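You operate a simulated robot arm through the tools that you are given. There is no shell and no other tool.

The job below is to be done with a simulated two-armed robot. You get a single attempt, and the scene is never put back.

TASK
Pack the can with the earliest date in the returns carton, fold it shut and push it to the wall.
Fine: both flaps lie flat. Set down upright: what you pick out.
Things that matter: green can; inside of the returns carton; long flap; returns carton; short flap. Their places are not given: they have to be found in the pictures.

Only the result counts: the job must be done as asked and must still hold three seconds after the hand-in. Knocking over, shifting, dropping, spilling or breaking anything else fails it. Flat cloth is picked up by pressing the open fingertips on it (5 to 10 N) and closing them slowly along it; thin cloth reads only 2 to 8 mm in the jaws.

THE ROBOT
Two 7-joint arms with fingered hands on one trunk that stands fixed in place. Base frame: the origin is at the foot of the trunk, x ahead of it, y to its left, z up; the work surface is at about z = 800. Units: mm, degrees, N and s.
The left shoulder is at [50, 214, 869], the right one opposite. With the tool pointing down near the work surface each hand reaches from about 400 to 900 mm from the base axis, measured 20 degrees to its own side. Payload 3 kg a hand.
The TCP of each hand is the grasp point between the finger pads, 26 mm short of the fingertips. In the tool frame z runs along the fingers and y along their closing line. The gripper opens to 132 mm. The gripper's body begins 73 mm behind the TCP. The gripper is a hand of 3 fingers: y runs from the thumb to the fingers, the wrist lies at [0, 0, -229] in the tool frame, and closing takes about 1.5 s.
Orientation is told as [roll, pitch, yaw] about the base's x, y, z axes, in that order, counted from this pose: with the fingers straight down and closing along the base's y, the tool's x points along the base's -x, its y along +y and its z along -z.

THE INTERFACE
- The arms move only by the tool send_rows. It takes "left_commands", "right_commands" or both (then of equal length, played together; a hand with none holds still); each is a list of rows, each a list of 6 numbers: the turn, a rotation vector about the tool's x, y, z in degrees, then the shift along the tool's x, y, z in mm. In form: [[rx, ry, rz, tx, ty, tz], ...]. A call has 1 to 20 rows; each row shifts and turns the commanded pose from where the row before left it, along the tool's axes as they then stand. "left_gripper" and "right_gripper" are, for a hand that has rows, the finger opening in mm, from 0 to 132, set as the call begins (left out, the last holds). Rows are played at 5 a second. More than 50 mm and 8.6 degrees between two rows, or a gripper value outside its range, and nothing of the call is played. Where a pose cannot be reached the arm comes as near as it can. A force on the tool above 90 N (or 10 N above the force at the start of the call, whichever is more), or a blocked arm, ends the call early, and 0.2 s more pass. The fingers move at their own pace (about 72 mm/s each) and stop on an object; they squeeze with about 22 N. The grip force told is the motor's: it shows also when the fingers shut on nothing. Time passes only in rows, and 0.2 s behind the last, so rows that do not move let the fingers close. The reply holds the time, the measured pose of the TCP, the force on the tool along the base axes, the opening and the grip force, in the units named above and with some noise, with the torque about the TCP (base axes, N m) and any sound that the robot's microphone picked up.
- Cameras (640 x 400 px; columns grow to the right, rows downward): "scene" is now at [23.3, -48.9, 1510.4]; the picture's right is [-0.55, -0.83, 0.00], its down [-0.49, 0.32, -0.81] and it looks along [0.68, -0.45, -0.58] (base axes); focal length 314 px, centre (320, 200). "left" rides on the left gripper at [-62, 3, -92] in its tool frame; the picture's right is [-0.05, -1.00, 0.00], its down [0.83, -0.04, -0.56] and it looks along [0.55, -0.03, 0.83] (tool axes); focal length 230 px, centre (320, 200). "right" rides on the right gripper at [62, 3, -92] in its tool frame; the picture's right is [-0.05, 1.00, 0.00], its down [-0.83, -0.04, -0.56] and it looks along [-0.55, -0.03, 0.83] (tool axes); focal length 230 px, centre (320, 200).
- grab_frame(camera): a new picture of that camera. No time passes.
- set_fingers(finger1, finger2, thumb_bend, hand): sets how far each is bent, from 0 (flat) to 1 (curled in); at 0.3 the hand is open as for a grip, at 0.7 the pads meet at the TCP. One left out holds its place. A second passes; each finger stops where it meets its share of the squeeze, and holds until it gets a number again. A gripper value or a shape takes the hand back. It gives what a move gives, with no picture; readings hold the bend of each and the force on the fingers (four entries, about 0 where the hand has none), thumb and palm.
- preshape(shape, hand): the hand has 3 fingers and takes this shape, open, in about a second: jaw (thumb against the fingers, like two jaws); tri (thumb and two fingers); tip (a fingertip pinch); poke (one finger out to press); point (the index stretched); flat (the hand flat); cup (the hand cupped); fist (a fist). The gripper value then closes the fingers along that shape, each until it touches; the sizes above hold for jaw. It gives what a move gives, with no picture.
- turn_head(pan, tilt): turns the head with the scene camera to pan (to the left, within 86 degrees either way) and tilt (down, from -29 to 69), counted from straight ahead of the robot. It gives what a move gives.
- point_at(camera, pixels): for up to 12 pixels [column, row] of the newest picture of that camera ("zoom" is the newest enlarged one), the place [x, y, z] in the base frame of the surface seen there, good to about 2 mm. No time passes.
- inspect(camera, box): a new picture of the part [left, top, right, bottom] of that camera's present view, enlarged. No time passes.
- job_done(): hands the job in; it is judged then, once.

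Leave the grippers open and the arms clear of the work at the hand-in unless told otherwise.

The tools are called as a command line: name --argument value ..., lists and objects as JSON in quotes. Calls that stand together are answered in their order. send_rows: Moves the arms, as the interface text tells. Its arguments: {"type":"object","properties":{"left_commands":{"type":"array"},"left_gripper":{"type":"number"},"right_commands":{"type":"array"},"right_gripper":{"type":"number"}},"required":[]} The other tools are called the same way: preshape (shape, hand) gives the hand a shape; set_fingers (finger1, finger2, thumb_bend, hand) moves the fingers one by one; turn_head (pan, tilt) turns the head that bears the scene camera; grab_frame (camera) takes a picture; point_at (camera, pixels) gives the place of the surface under pixels of a picture; inspect (camera, box) takes an enlarged picture of a part of a camera's view; job_done () hands the job in.

At the start:

```text
time: 0.0
left_tcp_pos: [526.0, -85.2, 1117.1]
left_orientation: [0.0, 0.0, -30.2]
left_force: [-0.3, -0.6, 0.0]
left_wrist_torque: [0.0, -0.03, 0.0]
left_gripper_width: 131.9
left_gripper_force: 0.1
left_shape: jaw
left_bend: [0.3, 0.3, 0.3]
left_finger forces: [0.0, 0.0, 0.1, 0.0, 0.0, 0.0]
right_tcp_pos: [415.4, -473.4, 1198.7]
right_orientation: [0.1, -0.1, -30.3]
right_force: [-0.3, 0.4, -0.3]
right_wrist_torque: [-0.03, -0.01, 0.0]
right_gripper_width: 132.1
right_gripper_force: 0.0
right_shape: jaw
right_bend: [0.3, 0.3, 0.3]
right_finger forces: [0.0, 0.0, 0.1, 0.1, 0.1, 0.0]
head pan, tilt: [-33.7, 35.7]
```

scene: 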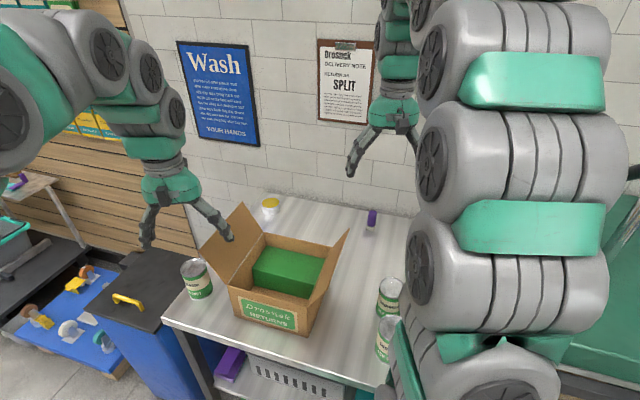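
right: 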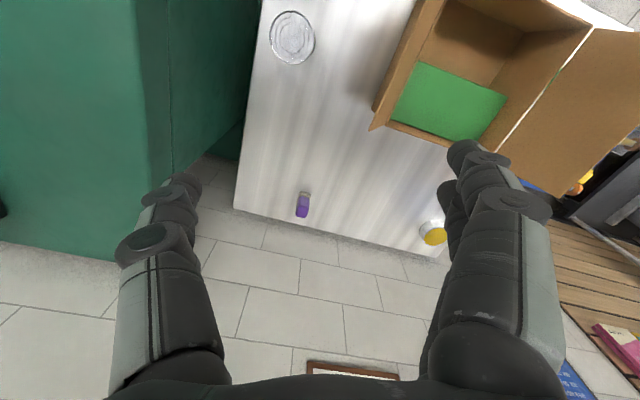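
left: 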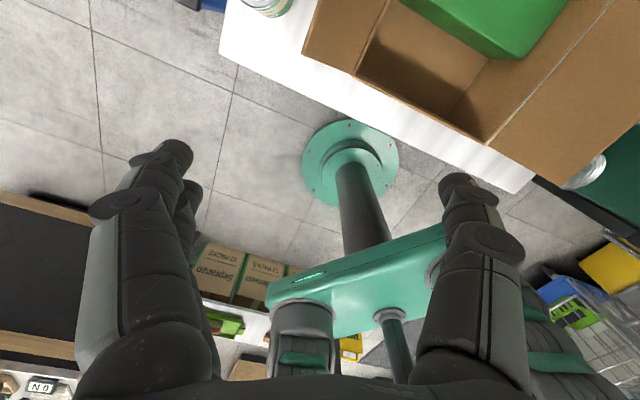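

I see a carton with a green block inside and cans around it: one at (196,278), two near (388,295) and (385,335). The wall carries notes. I'll look closer at the cans and the notes first.

inspect --camera "scene" --box '[160, 190, 420, 370]'

inspect --camera "scene" --box '[310, 35, 380, 130]'

inspect --camera "scene" --box '[350, 260, 430, 370]'

inspect --camera "scene" --box '[170, 245, 230, 305]'

```text
2.22 times, centred on (290, 280) of scene
```

zoom: 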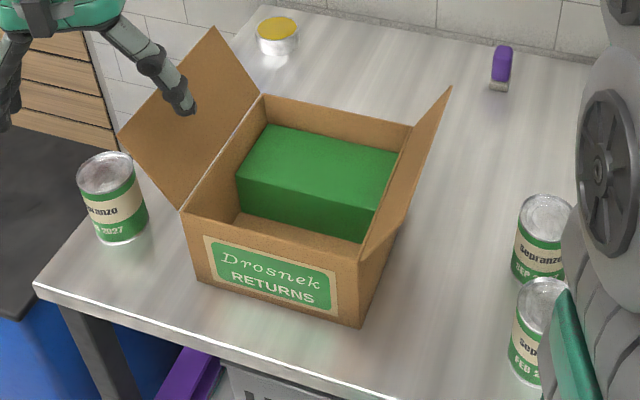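

```text
4.21 times, centred on (345, 82) of scene
```

zoom: 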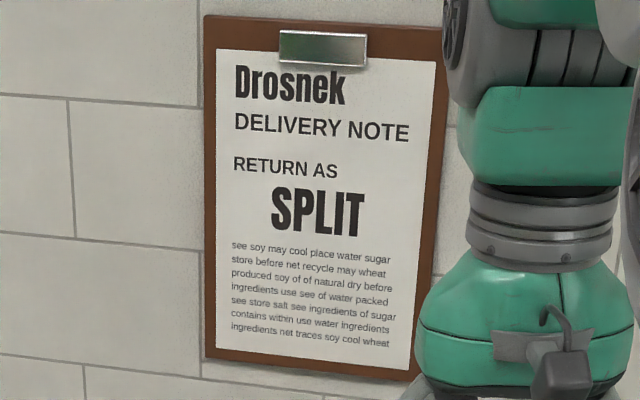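

```text
3.64 times, centred on (390, 315) of scene
```

zoom: 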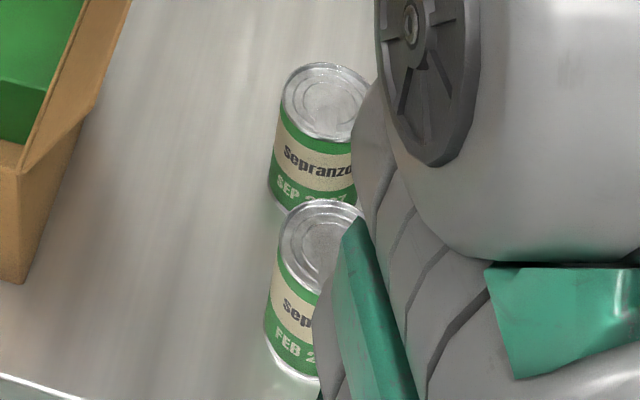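

```text
6.67 times, centred on (200, 275) of scene
```

zoom: 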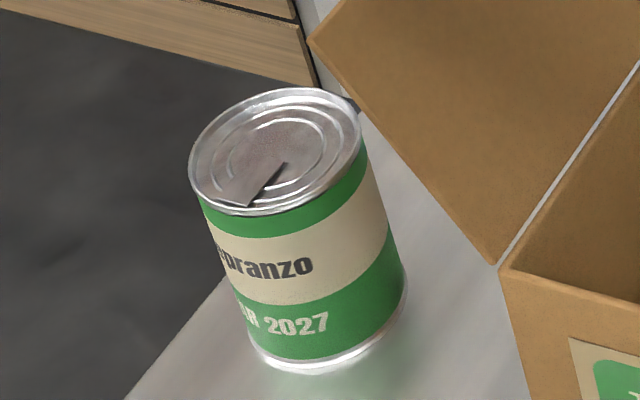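

The cans read "…R 2027", "SEP 20?7" and "FEB 2???". The years on the two right cans are hidden by the right arm. I'll locate the main features with point_at on a fresh picture.

grab_frame --camera "scene"

point_at --camera "scene" --pixels '[[195, 267], [388, 287], [388, 325], [271, 202], [372, 213], [165, 320], [290, 195], [300, 260], [240, 203], [262, 235], [348, 231], [308, 297]]'

point_at --camera "scene" --pixels '[[202, 248], [233, 285], [327, 246], [267, 247], [260, 275], [265, 285], [318, 256], [300, 190], [220, 90], [345, 80], [330, 200], [232, 320]]'

```text
taken
```

scene: 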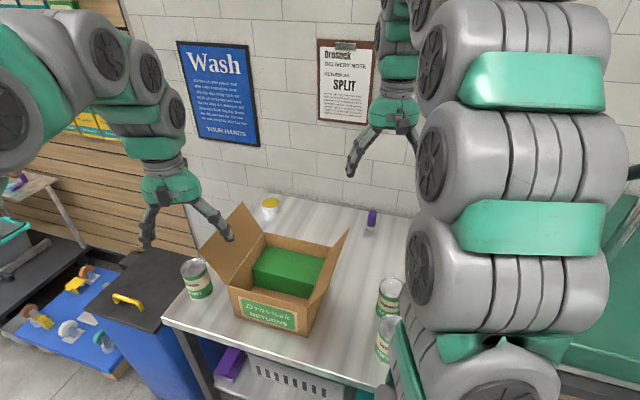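

```text
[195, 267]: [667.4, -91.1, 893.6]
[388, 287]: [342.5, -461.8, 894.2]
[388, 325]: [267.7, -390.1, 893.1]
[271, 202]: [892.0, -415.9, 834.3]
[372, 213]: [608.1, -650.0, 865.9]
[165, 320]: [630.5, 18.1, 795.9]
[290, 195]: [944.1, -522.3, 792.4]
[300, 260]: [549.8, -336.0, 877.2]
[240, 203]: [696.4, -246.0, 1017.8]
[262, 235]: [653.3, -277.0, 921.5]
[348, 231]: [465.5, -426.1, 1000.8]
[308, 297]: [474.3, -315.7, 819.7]
```

```text
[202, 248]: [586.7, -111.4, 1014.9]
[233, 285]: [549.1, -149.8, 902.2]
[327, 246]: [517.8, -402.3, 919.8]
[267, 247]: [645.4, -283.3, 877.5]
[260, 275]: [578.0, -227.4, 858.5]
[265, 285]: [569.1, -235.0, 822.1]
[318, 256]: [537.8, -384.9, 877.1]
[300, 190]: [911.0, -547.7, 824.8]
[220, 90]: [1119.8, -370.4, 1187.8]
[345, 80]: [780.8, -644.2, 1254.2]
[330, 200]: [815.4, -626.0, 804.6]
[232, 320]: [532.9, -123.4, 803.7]
```

The workspace is turned by about 40°. The wall runs along (0.76, 0.65), and the push direction is about (0.65, -0.76). Before moving the right arm I'll turn the head right and see what stands there.

turn_head --pan -70 --tilt 35

grab_frame --camera "scene"

```text
time: 1.0
left_tcp_pos: [526.6, -87.1, 1118.1]
left_orientation: [0.1, 0.1, -30.3]
left_force: [0.0, 0.6, -0.1]
left_wrist_torque: [-0.02, 0.01, -0.02]
left_gripper_width: 132.0
left_gripper_force: 0.1
left_shape: jaw
left_bend: [0.3, 0.3, 0.3]
left_finger forces: [0.1, 0.1, 0.0, 0.0, 0.0, 0.1]
right_tcp_pos: [415.8, -473.6, 1196.6]
right_orientation: [0.0, 0.0, -30.2]
right_force: [-0.6, -0.3, -0.5]
right_wrist_torque: [-0.01, 0.03, -0.02]
right_gripper_width: 131.9
right_gripper_force: 0.0
right_shape: jaw
right_bend: [0.3, 0.3, 0.3]
right_finger forces: [0.1, 0.0, 0.1, 0.0, 0.0, 0.0]
head pan, tilt: [-70.0, 35.0]
```

```text
taken
```

scene: 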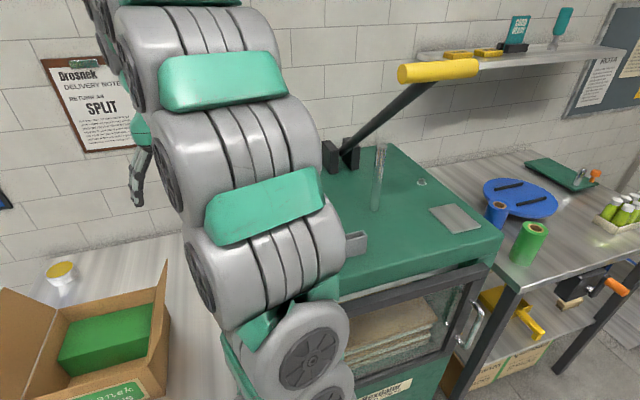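

A green machine with a lever stands to the right. I'll get its place so that I can keep clear of it.

point_at --camera "scene" --pixels '[[440, 70], [480, 250], [400, 165], [345, 275], [340, 180], [405, 75], [375, 200], [490, 240], [470, 68], [380, 130]]'

turn_head --pan -33.7 --tilt 50

grab_frame --camera "scene"

```text
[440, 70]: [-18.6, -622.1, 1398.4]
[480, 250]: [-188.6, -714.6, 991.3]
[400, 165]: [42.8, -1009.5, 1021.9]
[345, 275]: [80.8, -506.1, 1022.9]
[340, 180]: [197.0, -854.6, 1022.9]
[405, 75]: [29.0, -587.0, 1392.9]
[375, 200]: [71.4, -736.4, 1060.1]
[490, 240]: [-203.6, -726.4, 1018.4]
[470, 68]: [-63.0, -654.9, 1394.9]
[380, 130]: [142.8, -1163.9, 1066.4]
```

```text
time: 2.0
left_tcp_pos: [527.1, -85.1, 1117.6]
left_orientation: [-0.1, 0.0, -30.4]
left_force: [-0.5, -0.3, 0.1]
left_wrist_torque: [-0.03, 0.01, 0.0]
left_gripper_width: 131.9
left_gripper_force: 0.1
left_shape: jaw
left_bend: [0.3, 0.3, 0.3]
left_finger forces: [0.1, 0.0, 0.0, 0.0, 0.0, 0.1]
right_tcp_pos: [417.1, -474.0, 1197.4]
right_orientation: [0.0, -0.1, -30.3]
right_force: [0.6, -0.2, 0.0]
right_wrist_torque: [-0.01, 0.01, -0.01]
right_gripper_width: 132.2
right_gripper_force: 0.0
right_shape: jaw
right_bend: [0.3, 0.3, 0.3]
right_finger forces: [0.1, 0.0, 0.1, 0.0, 0.0, 0.1]
head pan, tilt: [-33.7, 50.0]
```

```text
taken
```

scene: 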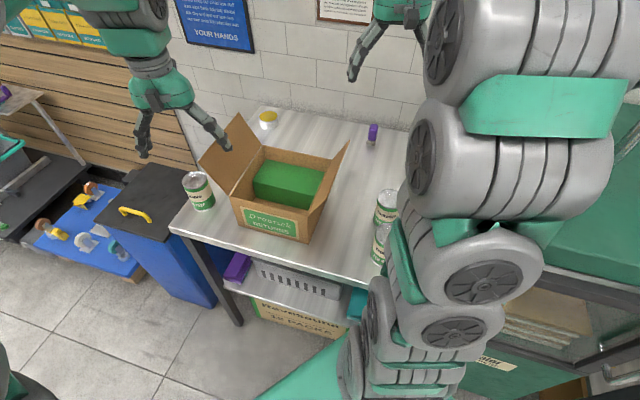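

The lever at about (29,-587,1393) and the machine top at z≈1023 sit close to the right arm. I'll measure where the right arm's links are before moving it.

point_at --camera "scene" --pixels '[[515, 150], [540, 60], [420, 170], [490, 270], [450, 330], [600, 60], [385, 240], [384, 210], [440, 40], [590, 170]]'

inspect --camera "scene" --box '[340, 170, 440, 290]'

grab_frame --camera "right"

```text
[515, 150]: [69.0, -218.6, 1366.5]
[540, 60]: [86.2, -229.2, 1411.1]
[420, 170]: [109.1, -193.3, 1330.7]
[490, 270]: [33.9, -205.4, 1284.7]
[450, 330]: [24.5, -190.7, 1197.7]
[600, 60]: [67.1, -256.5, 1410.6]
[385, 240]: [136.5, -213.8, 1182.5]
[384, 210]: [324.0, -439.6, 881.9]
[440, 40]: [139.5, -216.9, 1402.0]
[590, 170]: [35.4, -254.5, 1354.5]
```

```text
3.33 times, centred on (390, 230) of scene
```

zoom: 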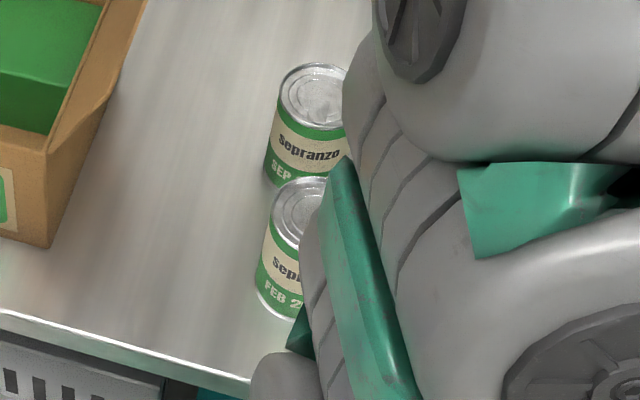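

```text
taken
```

right: 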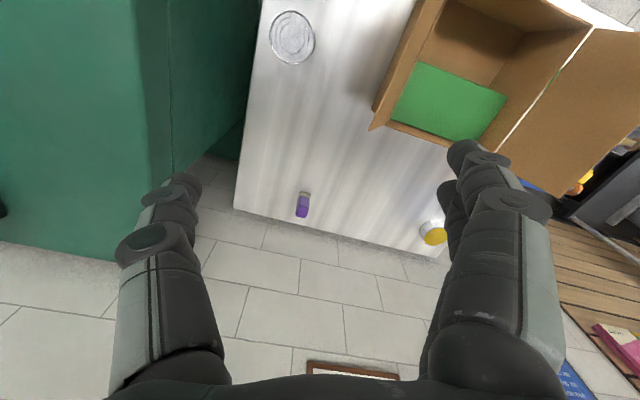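

The right upper arm is nearly vertical, right by the head, and it blocks the view. I'll bring the right hand back toward the two right cans at a safe height, turned to yaw -50, so that its own camera looks at their labels.

send_rows --right_commands '[[0, 0, 6.6, 0, 0, 0], [0, 0, 6.6, 0, 0, 0], [0, 0, 6.6, 0, 0, 0], [0, 0, 0, 28, -5, 0], [0, 0, 0, 28, -5, 0], [0, 0, 0, 28, -5, 0], [0, 0, 0, 28, -5, 0], [0, 0, 0, 28, -5, 0], [0, 0, 0, 28, -5, 20], [0, 0, 0, 28, -5, 20]]'

grab_frame --camera "right"

grab_frame --camera "scene"

```text
time: 4.2
left_tcp_pos: [526.3, -86.2, 1117.8]
left_orientation: [0.0, 0.1, -30.3]
left_force: [-0.3, -0.8, 0.2]
left_wrist_torque: [0.01, 0.0, -0.01]
left_gripper_width: 131.7
left_gripper_force: 0.1
left_shape: jaw
left_bend: [0.3, 0.3, 0.3]
left_finger forces: [0.0, 0.1, 0.0, 0.0, 0.0, 0.0]
right_tcp_pos: [264.4, -346.3, 1157.0]
right_orientation: [0.0, 0.1, -50.1]
right_force: [0.9, 0.7, 0.4]
right_wrist_torque: [0.01, 0.0, -0.02]
right_gripper_width: 132.0
right_gripper_force: 0.0
right_shape: jaw
right_bend: [0.3, 0.3, 0.3]
right_finger forces: [0.0, 0.0, 0.1, 0.1, 0.0, 0.0]
head pan, tilt: [-33.7, 50.0]
```

```text
taken
```

right: 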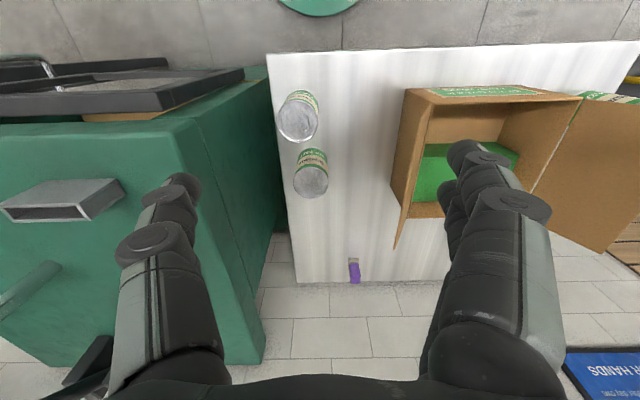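

```text
taken
```

scene: 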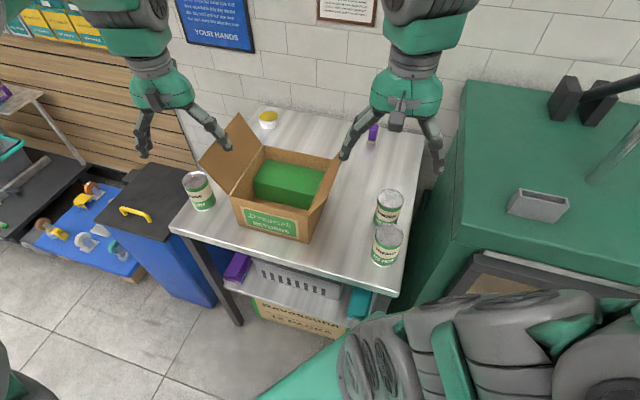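

Both right cans are now clear in the scene view, so I can read the dates.

inspect --camera "scene" --box '[360, 180, 420, 220]'

inspect --camera "scene" --box '[360, 215, 420, 275]'

inspect --camera "right" --box '[260, 70, 360, 210]'

inspect --camera "scene" --box '[170, 165, 225, 215]'

```text
10.00 times, centred on (390, 200) of scene
```

zoom: 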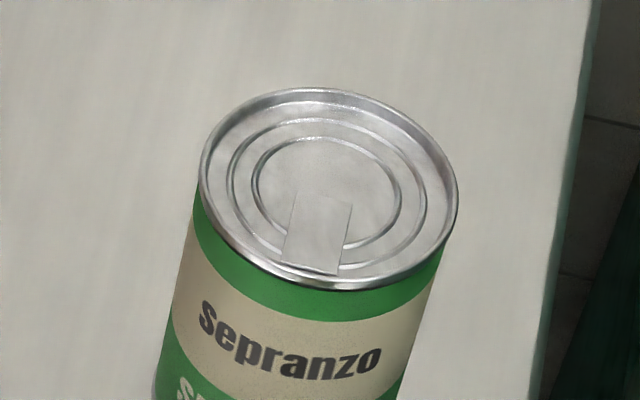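

```text
6.67 times, centred on (390, 245) of scene
```

zoom: 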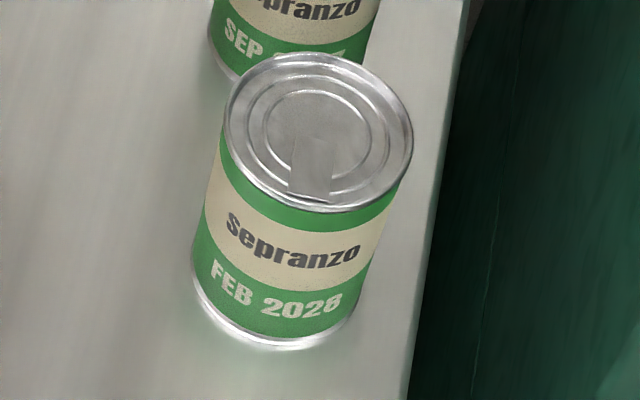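

```text
2.86 times, centred on (310, 140) of right
```

zoom: 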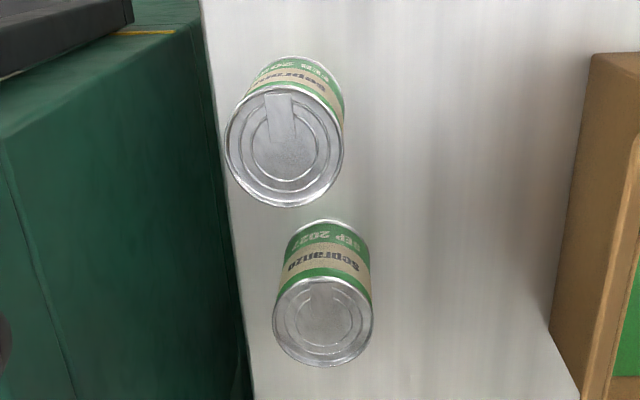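

```text
8.00 times, centred on (198, 190) of scene
```

zoom: 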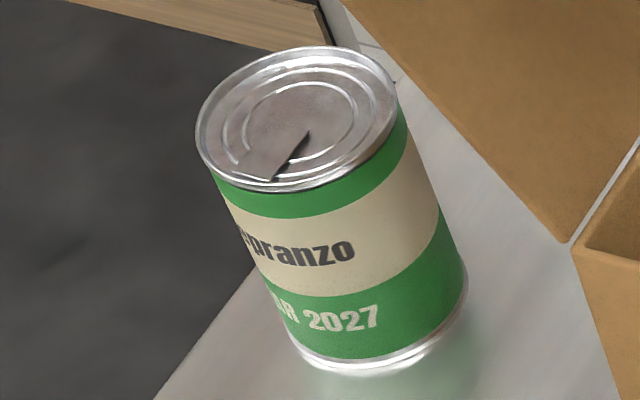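

FEB 2028 reads clearly on the near can. I'll zoom further to confirm the SEP can's year.

inspect --camera "right" --box '[290, 140, 335, 200]'

inspect --camera "scene" --box '[365, 200, 410, 235]'

inspect --camera "scene" --box '[180, 130, 360, 260]'

```text
6.67 times, centred on (312, 170) of right
```

zoom: 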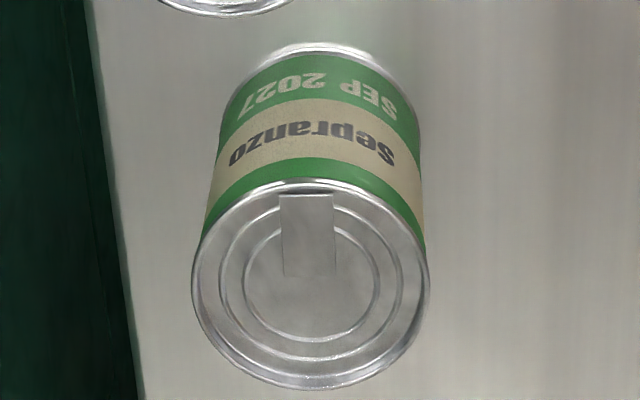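

```text
11.43 times, centred on (388, 218) of scene
```

zoom: 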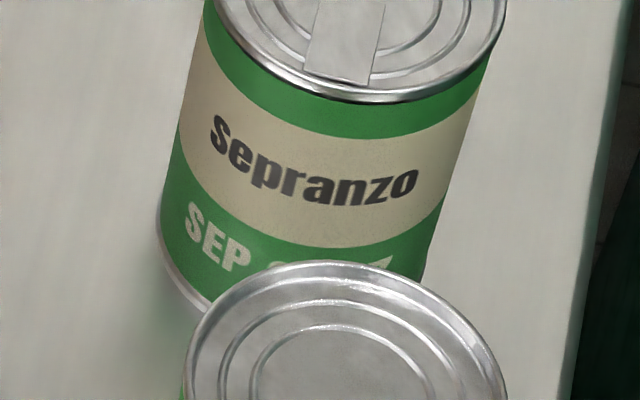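

```text
3.08 times, centred on (270, 195) of scene
```

zoom: 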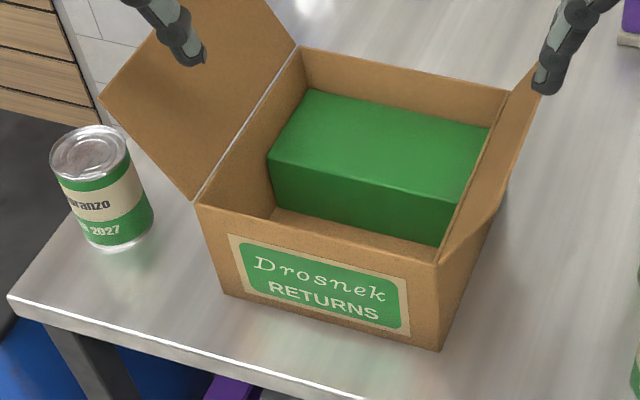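

The dates are "…R 2027" (MAR or APR), SEP 2027 and FEB 2028, so the left can at about (667,-91) is the earliest. Now I'll measure the carton, flaps and slot on this zoom.

point_at --camera "zoom" --pixels '[[271, 157], [440, 200], [197, 205], [436, 262], [280, 213], [420, 240], [300, 46], [508, 92], [320, 215], [380, 230], [190, 199], [100, 98]]'

point_at --camera "zoom" --pixels '[[545, 70], [440, 262], [500, 208], [260, 195], [250, 210], [350, 240], [530, 150], [490, 220], [440, 349], [225, 293], [180, 15], [520, 100]]'

point_at --camera "right" --pixels '[[430, 94], [582, 98], [440, 150], [515, 155], [520, 120], [405, 90], [397, 246], [600, 252], [632, 205], [500, 130], [405, 215], [470, 125]]'

```text
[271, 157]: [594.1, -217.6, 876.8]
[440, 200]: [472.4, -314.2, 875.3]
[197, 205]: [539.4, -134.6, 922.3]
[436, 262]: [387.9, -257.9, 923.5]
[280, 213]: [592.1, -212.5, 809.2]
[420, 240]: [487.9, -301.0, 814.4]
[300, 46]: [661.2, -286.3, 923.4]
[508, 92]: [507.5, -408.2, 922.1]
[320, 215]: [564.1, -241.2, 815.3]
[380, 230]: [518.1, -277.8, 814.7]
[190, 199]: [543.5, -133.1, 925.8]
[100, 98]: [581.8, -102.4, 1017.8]
```

```text
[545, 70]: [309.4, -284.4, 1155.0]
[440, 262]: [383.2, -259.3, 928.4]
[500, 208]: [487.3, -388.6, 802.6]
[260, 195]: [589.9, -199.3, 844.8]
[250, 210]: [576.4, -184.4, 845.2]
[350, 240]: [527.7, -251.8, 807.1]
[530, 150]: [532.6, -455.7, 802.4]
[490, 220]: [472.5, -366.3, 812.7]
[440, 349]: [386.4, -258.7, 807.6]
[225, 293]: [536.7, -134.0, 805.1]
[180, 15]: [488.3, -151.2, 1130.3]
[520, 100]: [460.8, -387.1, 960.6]
```

```text
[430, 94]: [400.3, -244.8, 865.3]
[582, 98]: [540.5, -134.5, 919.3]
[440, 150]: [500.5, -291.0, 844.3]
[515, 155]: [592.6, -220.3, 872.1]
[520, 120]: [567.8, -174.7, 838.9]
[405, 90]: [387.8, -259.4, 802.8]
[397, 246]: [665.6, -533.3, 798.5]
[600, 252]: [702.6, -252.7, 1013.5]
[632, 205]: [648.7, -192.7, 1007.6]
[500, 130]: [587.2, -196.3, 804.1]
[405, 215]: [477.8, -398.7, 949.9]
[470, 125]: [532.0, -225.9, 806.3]
```

The carton is about 195 × 195 mm with its rim at z≈922. Its front-left corner is at (539,-135) and its front-right at (388,-258). The green block leaves a slot about 95 mm deep behind the front wall. I'll measure the rim of the left can and the table around it precisely.

inspect --camera "scene" --box '[170, 165, 225, 215]'

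point_at --camera "zoom" --pixels '[[203, 140], [392, 95], [315, 52], [275, 186], [300, 118], [370, 355], [466, 280], [345, 250], [240, 330], [580, 330], [225, 88], [380, 160]]'

grab_frame --camera "left"

```text
8.00 times, centred on (198, 190) of scene
```

zoom: 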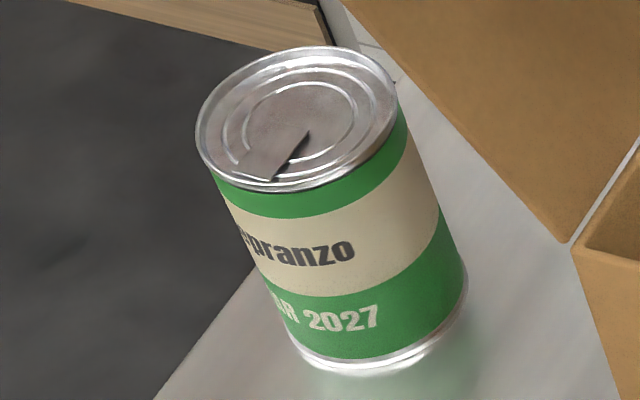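

```text
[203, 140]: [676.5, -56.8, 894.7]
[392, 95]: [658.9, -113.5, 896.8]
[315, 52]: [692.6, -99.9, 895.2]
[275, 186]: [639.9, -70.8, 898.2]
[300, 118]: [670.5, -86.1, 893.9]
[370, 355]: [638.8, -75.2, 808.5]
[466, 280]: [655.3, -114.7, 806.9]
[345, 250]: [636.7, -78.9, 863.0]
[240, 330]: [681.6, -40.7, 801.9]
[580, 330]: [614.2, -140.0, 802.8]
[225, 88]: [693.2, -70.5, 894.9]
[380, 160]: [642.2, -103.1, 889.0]
```

```text
taken
```

left: 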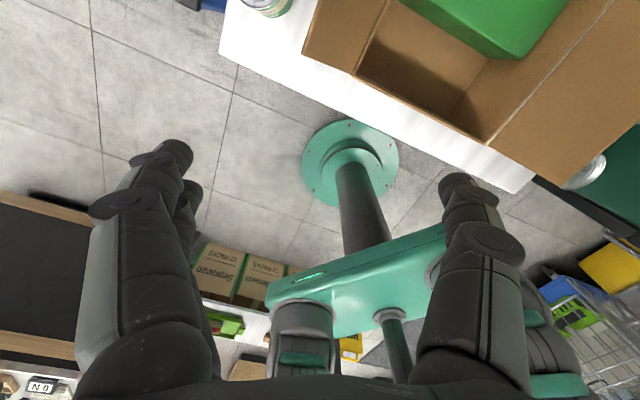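

The left can's centre is about (667,-85), with radius about 30 and top at 895. I'll turn the left hand to yaw ≈ +39 so that it closes along the carton's side direction, clear of the tall left flap. Then I'll move above the can.

send_rows --left_commands '[[0, 0, -7.6, 0, 0, 0], [0, 0, -7.6, 0, 0, 0], [0, 0, -7.6, 0, 0, 0], [0, 0, -7.6, 0, 0, 0], [0, 0, -7.6, 0, 0, 0], [0, 0, -7.6, 0, 0, 0], [0, 0, -7.6, 0, 0, 0], [0, 0, -7.6, 0, 0, 0], [0, 0, -8.2, 0, 0, 0], [0, 0, 0, -22, -17.5, 0], [0, 0, 0, -22, -17.5, 0], [0, 0, 0, -22, -17.5, 0], [0, 0, 0, -22, -17.5, 0], [0, 0, 0, -22, -17.5, 0], [0, 0, 0, 0, 0, 0]]'

grab_frame --camera "left"

grab_frame --camera "scene"

```text
time: 7.4
left_tcp_pos: [658.1, -85.8, 1115.4]
left_orientation: [0.0, 0.1, 38.8]
left_force: [-0.1, -0.2, -0.4]
left_wrist_torque: [0.0, -0.01, -0.01]
left_gripper_width: 132.0
left_gripper_force: 0.1
left_shape: jaw
left_bend: [0.3, 0.3, 0.3]
left_finger forces: [0.0, 0.1, 0.0, 0.0, 0.0, 0.0]
left hand out of reach, approached as far as the arm can: row 14
right_tcp_pos: [264.2, -346.9, 1157.0]
right_orientation: [0.1, 0.1, -50.1]
right_force: [0.0, -0.6, -0.4]
right_wrist_torque: [0.0, -0.01, 0.01]
right_gripper_width: 131.9
right_gripper_force: 0.0
right_shape: jaw
right_bend: [0.3, 0.3, 0.3]
right_finger forces: [0.1, 0.0, 0.1, 0.1, 0.0, 0.0]
head pan, tilt: [-33.7, 50.0]
```

```text
taken
```

left: 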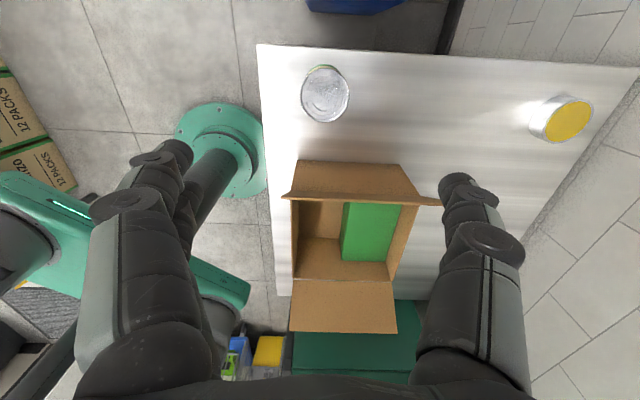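

```text
taken
```

scene: 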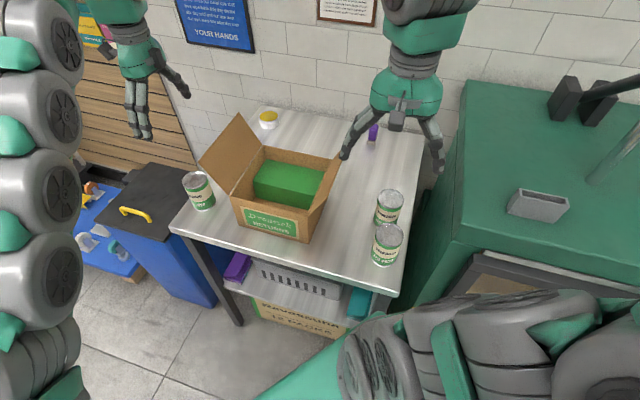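

The hand came slightly short at this height, with x=658. Going lower should extend the reach. I'll descend partway and check.

send_rows --left_commands '[[0, 0, 0, 0, 0, 26], [0, 0, 0, 0, 0, 26], [0, 0, 0, 0, 0, 26], [0, 0, 0, 0, 0, 26], [0, 0, 0, 0, 0, 26], [0, 0, 0, 0, 0, 10], [0, 0, 0, 0, 0, 0]]'

grab_frame --camera "left"

inspect --camera "scene" --box '[120, 60, 300, 240]'

```text
time: 9.0
left_tcp_pos: [657.1, -85.2, 979.0]
left_orientation: [0.0, 0.1, 38.7]
left_force: [0.4, 1.2, 0.6]
left_wrist_torque: [-0.03, 0.02, 0.02]
left_gripper_width: 131.9
left_gripper_force: 0.2
left_shape: jaw
left_bend: [0.3, 0.3, 0.3]
left_finger forces: [0.0, 0.0, 0.0, 0.0, 0.0, 0.0]
right_tcp_pos: [264.4, -346.7, 1157.4]
right_orientation: [0.0, 0.0, -50.1]
right_force: [0.2, 0.0, -0.4]
right_wrist_torque: [-0.03, 0.03, -0.01]
right_gripper_width: 132.0
right_gripper_force: 0.1
right_shape: jaw
right_bend: [0.3, 0.3, 0.3]
right_finger forces: [0.0, 0.0, 0.1, 0.0, 0.0, 0.0]
head pan, tilt: [-33.7, 50.0]
```

```text
taken
```

left: 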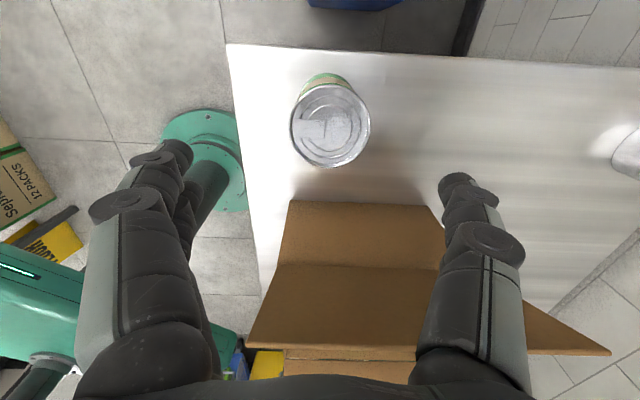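

```text
2.22 times, centred on (210, 150) of scene
```

zoom: 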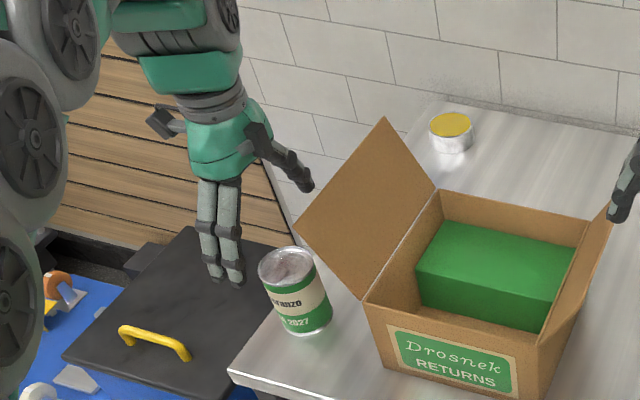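

The lid sits at about (330,125) in the left view. I'll check its centre with point_at before correcting.

point_at --camera "left" --pixels '[[294, 125], [367, 125], [330, 87], [330, 163], [330, 125], [285, 205], [440, 207], [250, 345]]'

```text
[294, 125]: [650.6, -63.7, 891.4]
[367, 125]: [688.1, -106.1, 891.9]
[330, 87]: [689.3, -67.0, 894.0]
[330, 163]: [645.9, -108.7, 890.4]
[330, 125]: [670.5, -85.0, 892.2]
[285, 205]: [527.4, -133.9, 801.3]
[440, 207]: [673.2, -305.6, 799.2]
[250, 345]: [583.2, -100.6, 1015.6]
```

The can's centre is about (668,-86). I'll correct by (11,-1) and descend to grasp height, z≈873.

send_rows --left_commands '[[0, 0, 0, -8, -7.6, 0], [0, 0, 0, 0, 0, 20], [0, 0, 0, 0, 0, 20], [0, 0, 0, 0, 0, 20], [0, 0, 0, 0, 0, 20], [0, 0, 0, 0, 0, 15], [0, 0, 0, 0, 0, 10], [0, 0, 0, 0, 0, 0]]'

grab_frame --camera "left"

inspect --camera "scene" --box '[120, 60, 300, 240]'

```text
time: 10.8
left_tcp_pos: [667.6, -85.1, 872.5]
left_orientation: [0.0, 0.0, 38.7]
left_force: [-0.2, 0.6, -0.5]
left_wrist_torque: [0.0, -0.01, 0.0]
left_gripper_width: 132.0
left_gripper_force: 0.0
left_shape: jaw
left_bend: [0.3, 0.3, 0.3]
left_finger forces: [0.0, 0.0, 0.0, 0.1, 0.0, 0.0]
right_tcp_pos: [263.7, -346.0, 1155.8]
right_orientation: [0.0, 0.0, -50.0]
right_force: [-0.7, 0.5, -0.8]
right_wrist_torque: [-0.02, 0.01, 0.03]
right_gripper_width: 131.9
right_gripper_force: 0.1
right_shape: jaw
right_bend: [0.3, 0.3, 0.3]
right_finger forces: [0.1, 0.1, 0.1, 0.0, 0.0, 0.0]
head pan, tilt: [-33.7, 50.0]
```

```text
taken
```

left: 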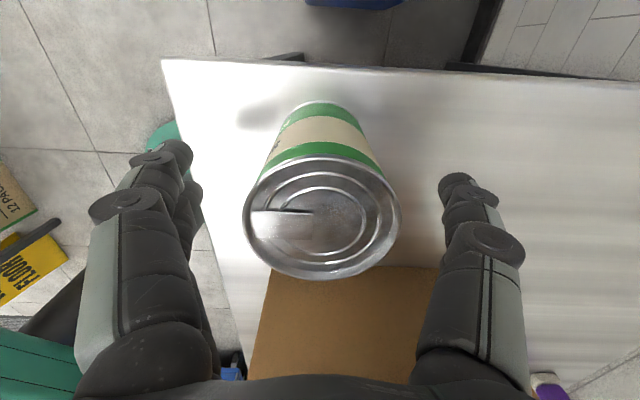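

```text
2.22 times, centred on (210, 150) of scene
```

zoom: 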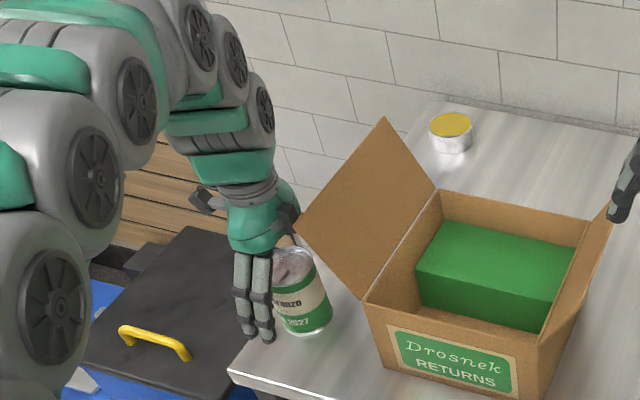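

The fingers straddle the can and clear the flap. I'll close the left hand on it with still rows.

send_rows --left_commands '[[0, 0, 0, 0, 0, 0], [0, 0, 0, 0, 0, 0], [0, 0, 0, 0, 0, 0], [0, 0, 0, 0, 0, 0], [0, 0, 0, 0, 0, 0], [0, 0, 0, 0, 0, 0], [0, 0, 0, 0, 0, 0], [0, 0, 0, 0, 0, 0]]' --left_gripper 30

grab_frame --camera "left"

```text
time: 12.6
left_tcp_pos: [666.9, -85.0, 871.9]
left_orientation: [0.0, 0.0, 38.7]
left_force: [-0.4, -0.2, 1.1]
left_wrist_torque: [0.01, -0.01, -0.01]
left_gripper_width: 54.2
left_gripper_force: 21.9
left_shape: jaw
left_bend: [0.73, 0.73, 0.7]
left_finger forces: [10.1, 10.2, 0.0, 0.0, 20.0, 0.0]
right_tcp_pos: [264.1, -347.0, 1156.9]
right_orientation: [0.1, 0.0, -50.1]
right_force: [-0.4, -0.3, 0.3]
right_wrist_torque: [-0.02, 0.0, 0.01]
right_gripper_width: 132.0
right_gripper_force: 0.0
right_shape: jaw
right_bend: [0.3, 0.3, 0.3]
right_finger forces: [0.0, 0.1, 0.0, 0.1, 0.0, 0.0]
head pan, tilt: [-33.7, 50.0]
```

```text
taken
```

left: 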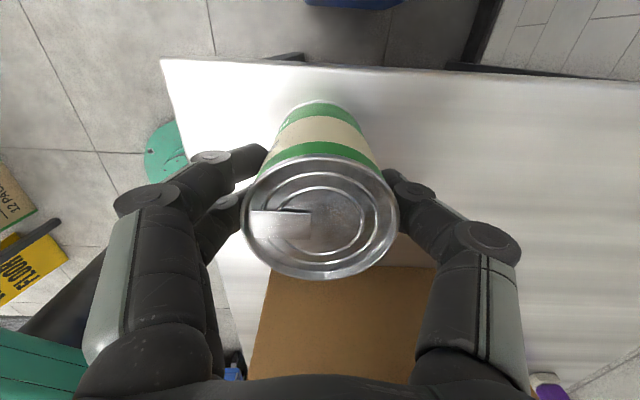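

The grip holds at 54 mm and 20 N. I'll lift slowly and straight up first, then check.

send_rows --left_commands '[[0, 0, 0, 0, 0, -4], [0, 0, 0, 0, 0, -8], [0, 0, 0, 0, 0, -12], [0, 0, 0, 0, 0, -16], [0, 0, 0, 0, 0, -20], [0, 0, 0, 0, 0, -20], [0, 0, 0, 0, 0, -20], [0, 0, 0, 1.5, 1, -20], [0, 0, 0, 2, 1.6, -20], [0, 0, 0, 2, 1.6, -20], [0, 0, 0, 2, 1.6, -20], [0, 0, 0, 2, 1.6, -20], [0, 0, 0, 2, 1.6, -20], [0, 0, 0, 2, 1.6, -15], [0, 0, 0, 2, 1.6, -8], [0, 0, 0, 0, 0, 0]]'

grab_frame --camera "left"

grab_frame --camera "scene"

```text
time: 16.0
left_tcp_pos: [648.4, -86.1, 1115.5]
left_orientation: [0.0, 0.0, 38.7]
left_force: [0.3, 0.1, -3.1]
left_wrist_torque: [0.0, -0.01, -0.02]
left_gripper_width: 53.6
left_gripper_force: 22.0
left_shape: jaw
left_bend: [0.73, 0.73, 0.7]
left_finger forces: [10.6, 10.3, 0.1, 0.0, 19.7, 0.0]
right_tcp_pos: [264.3, -347.1, 1157.5]
right_orientation: [0.0, 0.0, -50.0]
right_force: [-0.2, -0.3, 1.3]
right_wrist_torque: [-0.03, -0.01, 0.01]
right_gripper_width: 132.2
right_gripper_force: 0.1
right_shape: jaw
right_bend: [0.3, 0.3, 0.3]
right_finger forces: [0.0, 0.0, 0.1, 0.0, 0.0, 0.0]
head pan, tilt: [-33.7, 50.0]
```

```text
taken
```

left: 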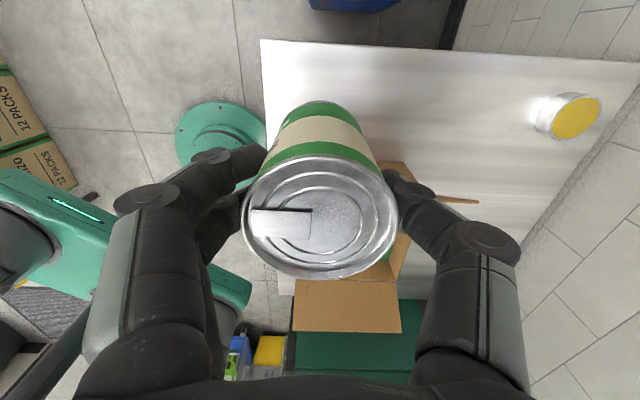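

```text
taken
```

scene: 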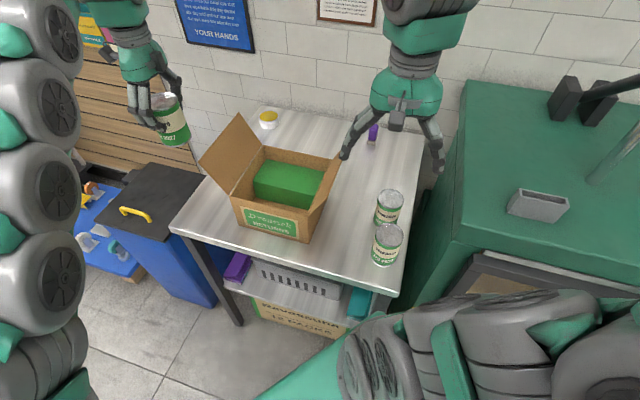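

The can is held, weighs about 0.3 kg, and is 26 mm above flap-top height. I'll carry it over the left flap to above the slot and then turn the hand by -90° so that it closes along the slot.

send_rows --left_commands '[[0, 0, 0, 10, -1, -4], [0, 0, 0, 20, -2, -4], [0, 0, 0, 22, -2, -2], [0, 0, 0, 22, -2, 0], [0, 0, 0, 22, -2, 0], [0, 0, 0, 22, -2, 0], [0, 0, 0, 22, -2, 0], [0, 0, 0, 22, -2, 0], [0, 0, 0, 22, -2, 0], [0, 0, 0, 18, -2, 0], [0, 0, 0, 10, -1, 0], [0, 0, 0, 0, 0, 0]]'

grab_frame --camera "scene"

```text
time: 18.6
left_tcp_pos: [503.0, -235.4, 1144.1]
left_orientation: [-1.7, -0.2, 38.4]
left_force: [-0.3, -0.1, -3.1]
left_wrist_torque: [0.01, -0.01, 0.0]
left_gripper_width: 53.4
left_gripper_force: 22.1
left_shape: jaw
left_bend: [0.73, 0.73, 0.7]
left_finger forces: [10.6, 10.0, 0.0, 0.0, 19.6, 0.1]
left hand out of reach, approached as far as the arm can: row 10, 11
right_tcp_pos: [264.2, -346.1, 1156.3]
right_orientation: [-0.1, 0.0, -50.1]
right_force: [-0.4, 0.0, -0.3]
right_wrist_torque: [0.01, 0.03, -0.01]
right_gripper_width: 132.0
right_gripper_force: 0.0
right_shape: jaw
right_bend: [0.3, 0.3, 0.3]
right_finger forces: [0.0, 0.0, 0.0, 0.0, 0.1, 0.1]
head pan, tilt: [-33.7, 50.0]
```

```text
taken
```

scene: 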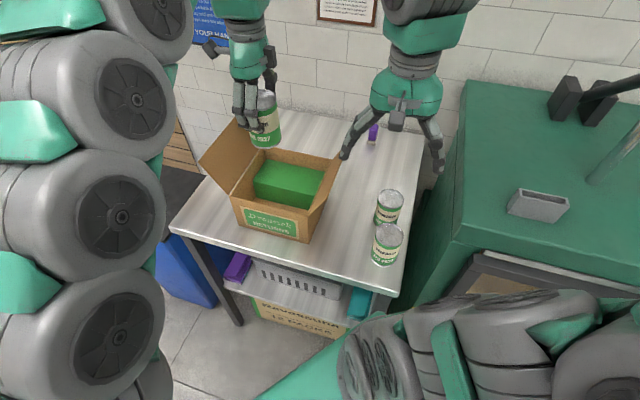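

A joint limit clipped the last rows, leaving a small tilt of 1.7° and z=1144. I'll turn the hand toward yaw -51 and then correct the rest.

send_rows --left_commands '[[0, 0, 5, 0, 0, 0], [0, 0, 7.5, 0, 0, 0], [0, 0, 7.5, 0, 0, 0], [0, 0, 7.5, 0, 0, 0], [0, 0, 7.5, 0, 0, 0], [0, 0, 7.5, 0, 0, 0], [0, 0, 7.5, 0, 0, 0], [0, 0, 7.5, 0, 0, 0], [0, 0, 7.5, 0, 0, 0], [0, 0, 7.5, 0, 0, 0], [0, 0, 7.5, 0, 0, 0], [0, 0, 5, 0, 0, 0], [0, 0, 4.5, 0, 0, 0], [0, 0, 0, 0, 0, 0]]'

grab_frame --camera "scene"

grab_frame --camera "left"

```text
time: 21.6
left_tcp_pos: [495.4, -234.5, 1125.2]
left_orientation: [0.0, 0.0, -50.9]
left_force: [0.8, 0.0, -3.6]
left_wrist_torque: [0.0, 0.01, 0.01]
left_gripper_width: 53.6
left_gripper_force: 22.0
left_shape: jaw
left_bend: [0.73, 0.73, 0.7]
left_finger forces: [10.6, 10.0, 0.0, 0.0, 19.6, 0.1]
right_tcp_pos: [264.4, -347.1, 1156.5]
right_orientation: [0.0, 0.0, -50.2]
right_force: [0.5, -0.2, 0.0]
right_wrist_torque: [0.0, 0.02, -0.02]
right_gripper_width: 131.8
right_gripper_force: 0.0
right_shape: jaw
right_bend: [0.3, 0.3, 0.3]
right_finger forces: [0.0, 0.0, 0.0, 0.0, 0.0, 0.0]
head pan, tilt: [-33.7, 50.0]
```

```text
taken
```

scene: 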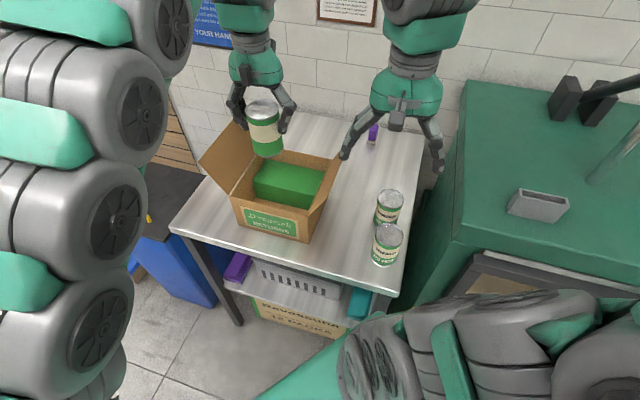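

```text
taken
```

left: 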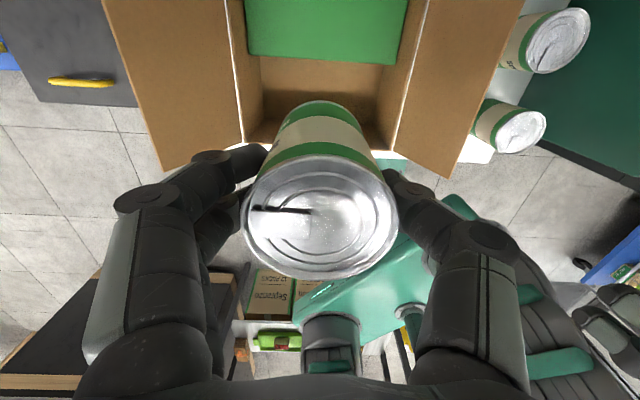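

The left hand is now at (495,-235,1125), vertical with yaw -51, over the slot. I'll descend partway and look.

send_rows --left_commands '[[0, 0, 0, 0, 0, 15], [0, 0, 0, 0, 0, 20], [0, 0, 0, 0, 0, 20], [0, 0, 0, 0, 0, 20], [0, 0, 0, 0, 0, 20], [0, 0, 0, 0, 0, 15], [0, 0, 0, 0, 0, 10], [0, 0, 0, 0, 0, 0]]'

grab_frame --camera "left"

inspect --camera "scene" --box '[180, 60, 380, 250]'

```text
time: 23.4
left_tcp_pos: [496.2, -234.7, 1005.8]
left_orientation: [0.0, 0.1, -50.9]
left_force: [0.0, -0.7, -2.5]
left_wrist_torque: [0.02, -0.01, 0.0]
left_gripper_width: 53.6
left_gripper_force: 21.9
left_shape: jaw
left_bend: [0.73, 0.73, 0.7]
left_finger forces: [10.4, 9.8, 0.0, 0.0, 19.6, 0.0]
right_tcp_pos: [265.1, -345.5, 1156.6]
right_orientation: [0.0, 0.1, -50.1]
right_force: [0.1, -0.3, 0.0]
right_wrist_torque: [0.01, 0.0, 0.02]
right_gripper_width: 132.1
right_gripper_force: 0.1
right_shape: jaw
right_bend: [0.3, 0.3, 0.3]
right_finger forces: [0.0, 0.0, 0.0, 0.0, 0.0, 0.0]
head pan, tilt: [-33.7, 50.0]
```

```text
taken
```

left: 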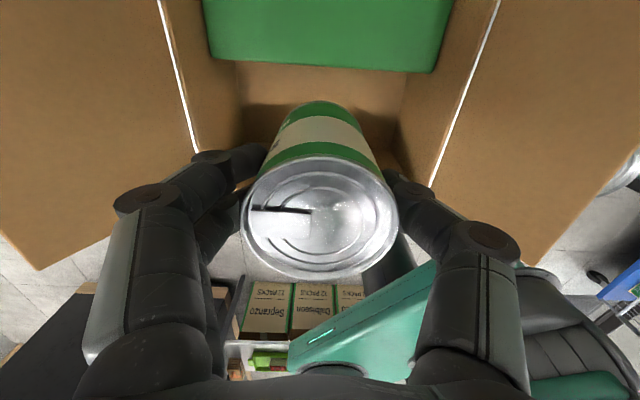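

```text
2.11 times, centred on (280, 155) of scene
```

zoom: 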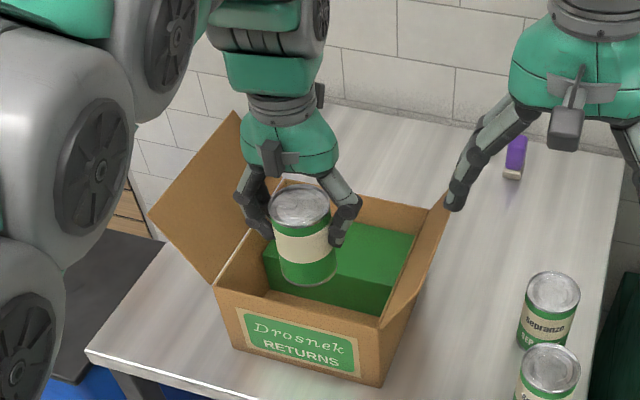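

It is centred over the slot with clearance on all sides. I'll continue down and slow near the floor; I expect contact at TCP z≈877.

send_rows --left_commands '[[0, 0, 0, 0, 0, 15], [0, 0, 0, 0, 0, 20], [0, 0, 0, 0, 0, 20], [0, 0, 0, 0, 0, 20], [0, 0, 0, 0, 0, 20], [0, 0, 0, 0, 0, 15], [0, 0, 0, 0, 0, 8], [0, 0, 0, 0, 0, 0]]'

grab_frame --camera "left"

inspect --camera "scene" --box '[180, 60, 380, 250]'

```text
time: 25.2
left_tcp_pos: [495.2, -235.4, 885.9]
left_orientation: [0.1, 0.0, -50.8]
left_force: [0.2, -0.3, -2.3]
left_wrist_torque: [0.01, 0.03, 0.03]
left_gripper_width: 53.8
left_gripper_force: 21.8
left_shape: jaw
left_bend: [0.73, 0.73, 0.7]
left_finger forces: [10.4, 9.9, 0.0, 0.0, 19.6, 0.0]
right_tcp_pos: [264.2, -347.4, 1157.4]
right_orientation: [0.0, 0.0, -50.1]
right_force: [0.1, 0.8, -0.1]
right_wrist_torque: [0.0, 0.01, 0.01]
right_gripper_width: 131.9
right_gripper_force: 0.1
right_shape: jaw
right_bend: [0.3, 0.3, 0.3]
right_finger forces: [0.0, 0.0, 0.0, 0.0, 0.0, 0.0]
head pan, tilt: [-33.7, 50.0]
```

```text
taken
```

left: 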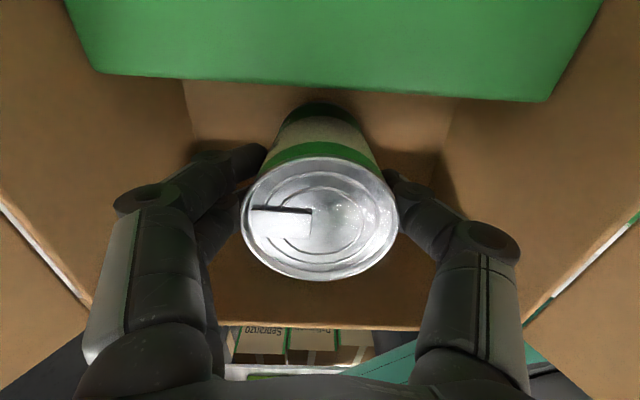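

```text
2.11 times, centred on (280, 155) of scene
```

zoom: 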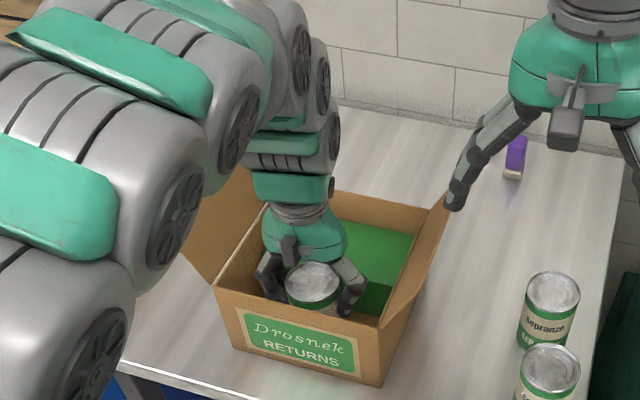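

Still free, with force -2.3 N, which is the can's weight. I'll go down in 2 mm steps and watch for floor contact.

send_rows --left_commands '[[0, 0, 0, 0, 0, 2], [0, 0, 0, 0, 0, 2], [0, 0, 0, 0, 0, 1.5], [0, 0, 0, 0, 0, 0]]'

```text
time: 26.2
left_tcp_pos: [496.1, -235.7, 882.2]
left_orientation: [0.0, 0.0, -50.7]
left_force: [0.4, -0.4, -3.1]
left_wrist_torque: [0.0, 0.02, -0.03]
left_gripper_width: 53.5
left_gripper_force: 22.2
left_shape: jaw
left_bend: [0.73, 0.73, 0.7]
left_finger forces: [10.5, 9.9, 0.0, 0.0, 19.7, 0.1]
right_tcp_pos: [265.1, -347.1, 1157.0]
right_orientation: [0.0, 0.1, -50.2]
right_force: [0.7, 0.0, 0.8]
right_wrist_torque: [-0.01, 0.01, 0.02]
right_gripper_width: 131.9
right_gripper_force: 0.0
right_shape: jaw
right_bend: [0.3, 0.3, 0.3]
right_finger forces: [0.0, 0.0, 0.1, 0.1, 0.0, 0.0]
head pan, tilt: [-33.7, 50.0]
```

send_rows --left_commands '[[0, 0, 0, 0, 0, 1.5], [0, 0, 0, 0, 0, 1.5], [0, 0, 0, 0, 0, 0]]'

```text
time: 27.0
left_tcp_pos: [496.1, -234.3, 880.1]
left_orientation: [0.0, 0.0, -50.7]
left_force: [0.5, -0.3, -3.4]
left_wrist_torque: [0.02, 0.02, 0.05]
left_gripper_width: 53.4
left_gripper_force: 21.7
left_shape: jaw
left_bend: [0.73, 0.73, 0.7]
left_finger forces: [10.5, 9.8, 0.0, 0.1, 19.6, 0.1]
right_tcp_pos: [264.3, -345.6, 1155.8]
right_orientation: [0.1, 0.0, -50.0]
right_force: [0.4, -0.2, -1.0]
right_wrist_torque: [0.05, -0.02, 0.04]
right_gripper_width: 132.0
right_gripper_force: 0.0
right_shape: jaw
right_bend: [0.3, 0.3, 0.3]
right_finger forces: [0.1, 0.0, 0.1, 0.1, 0.0, 0.0]
head pan, tilt: [-33.7, 50.0]
```

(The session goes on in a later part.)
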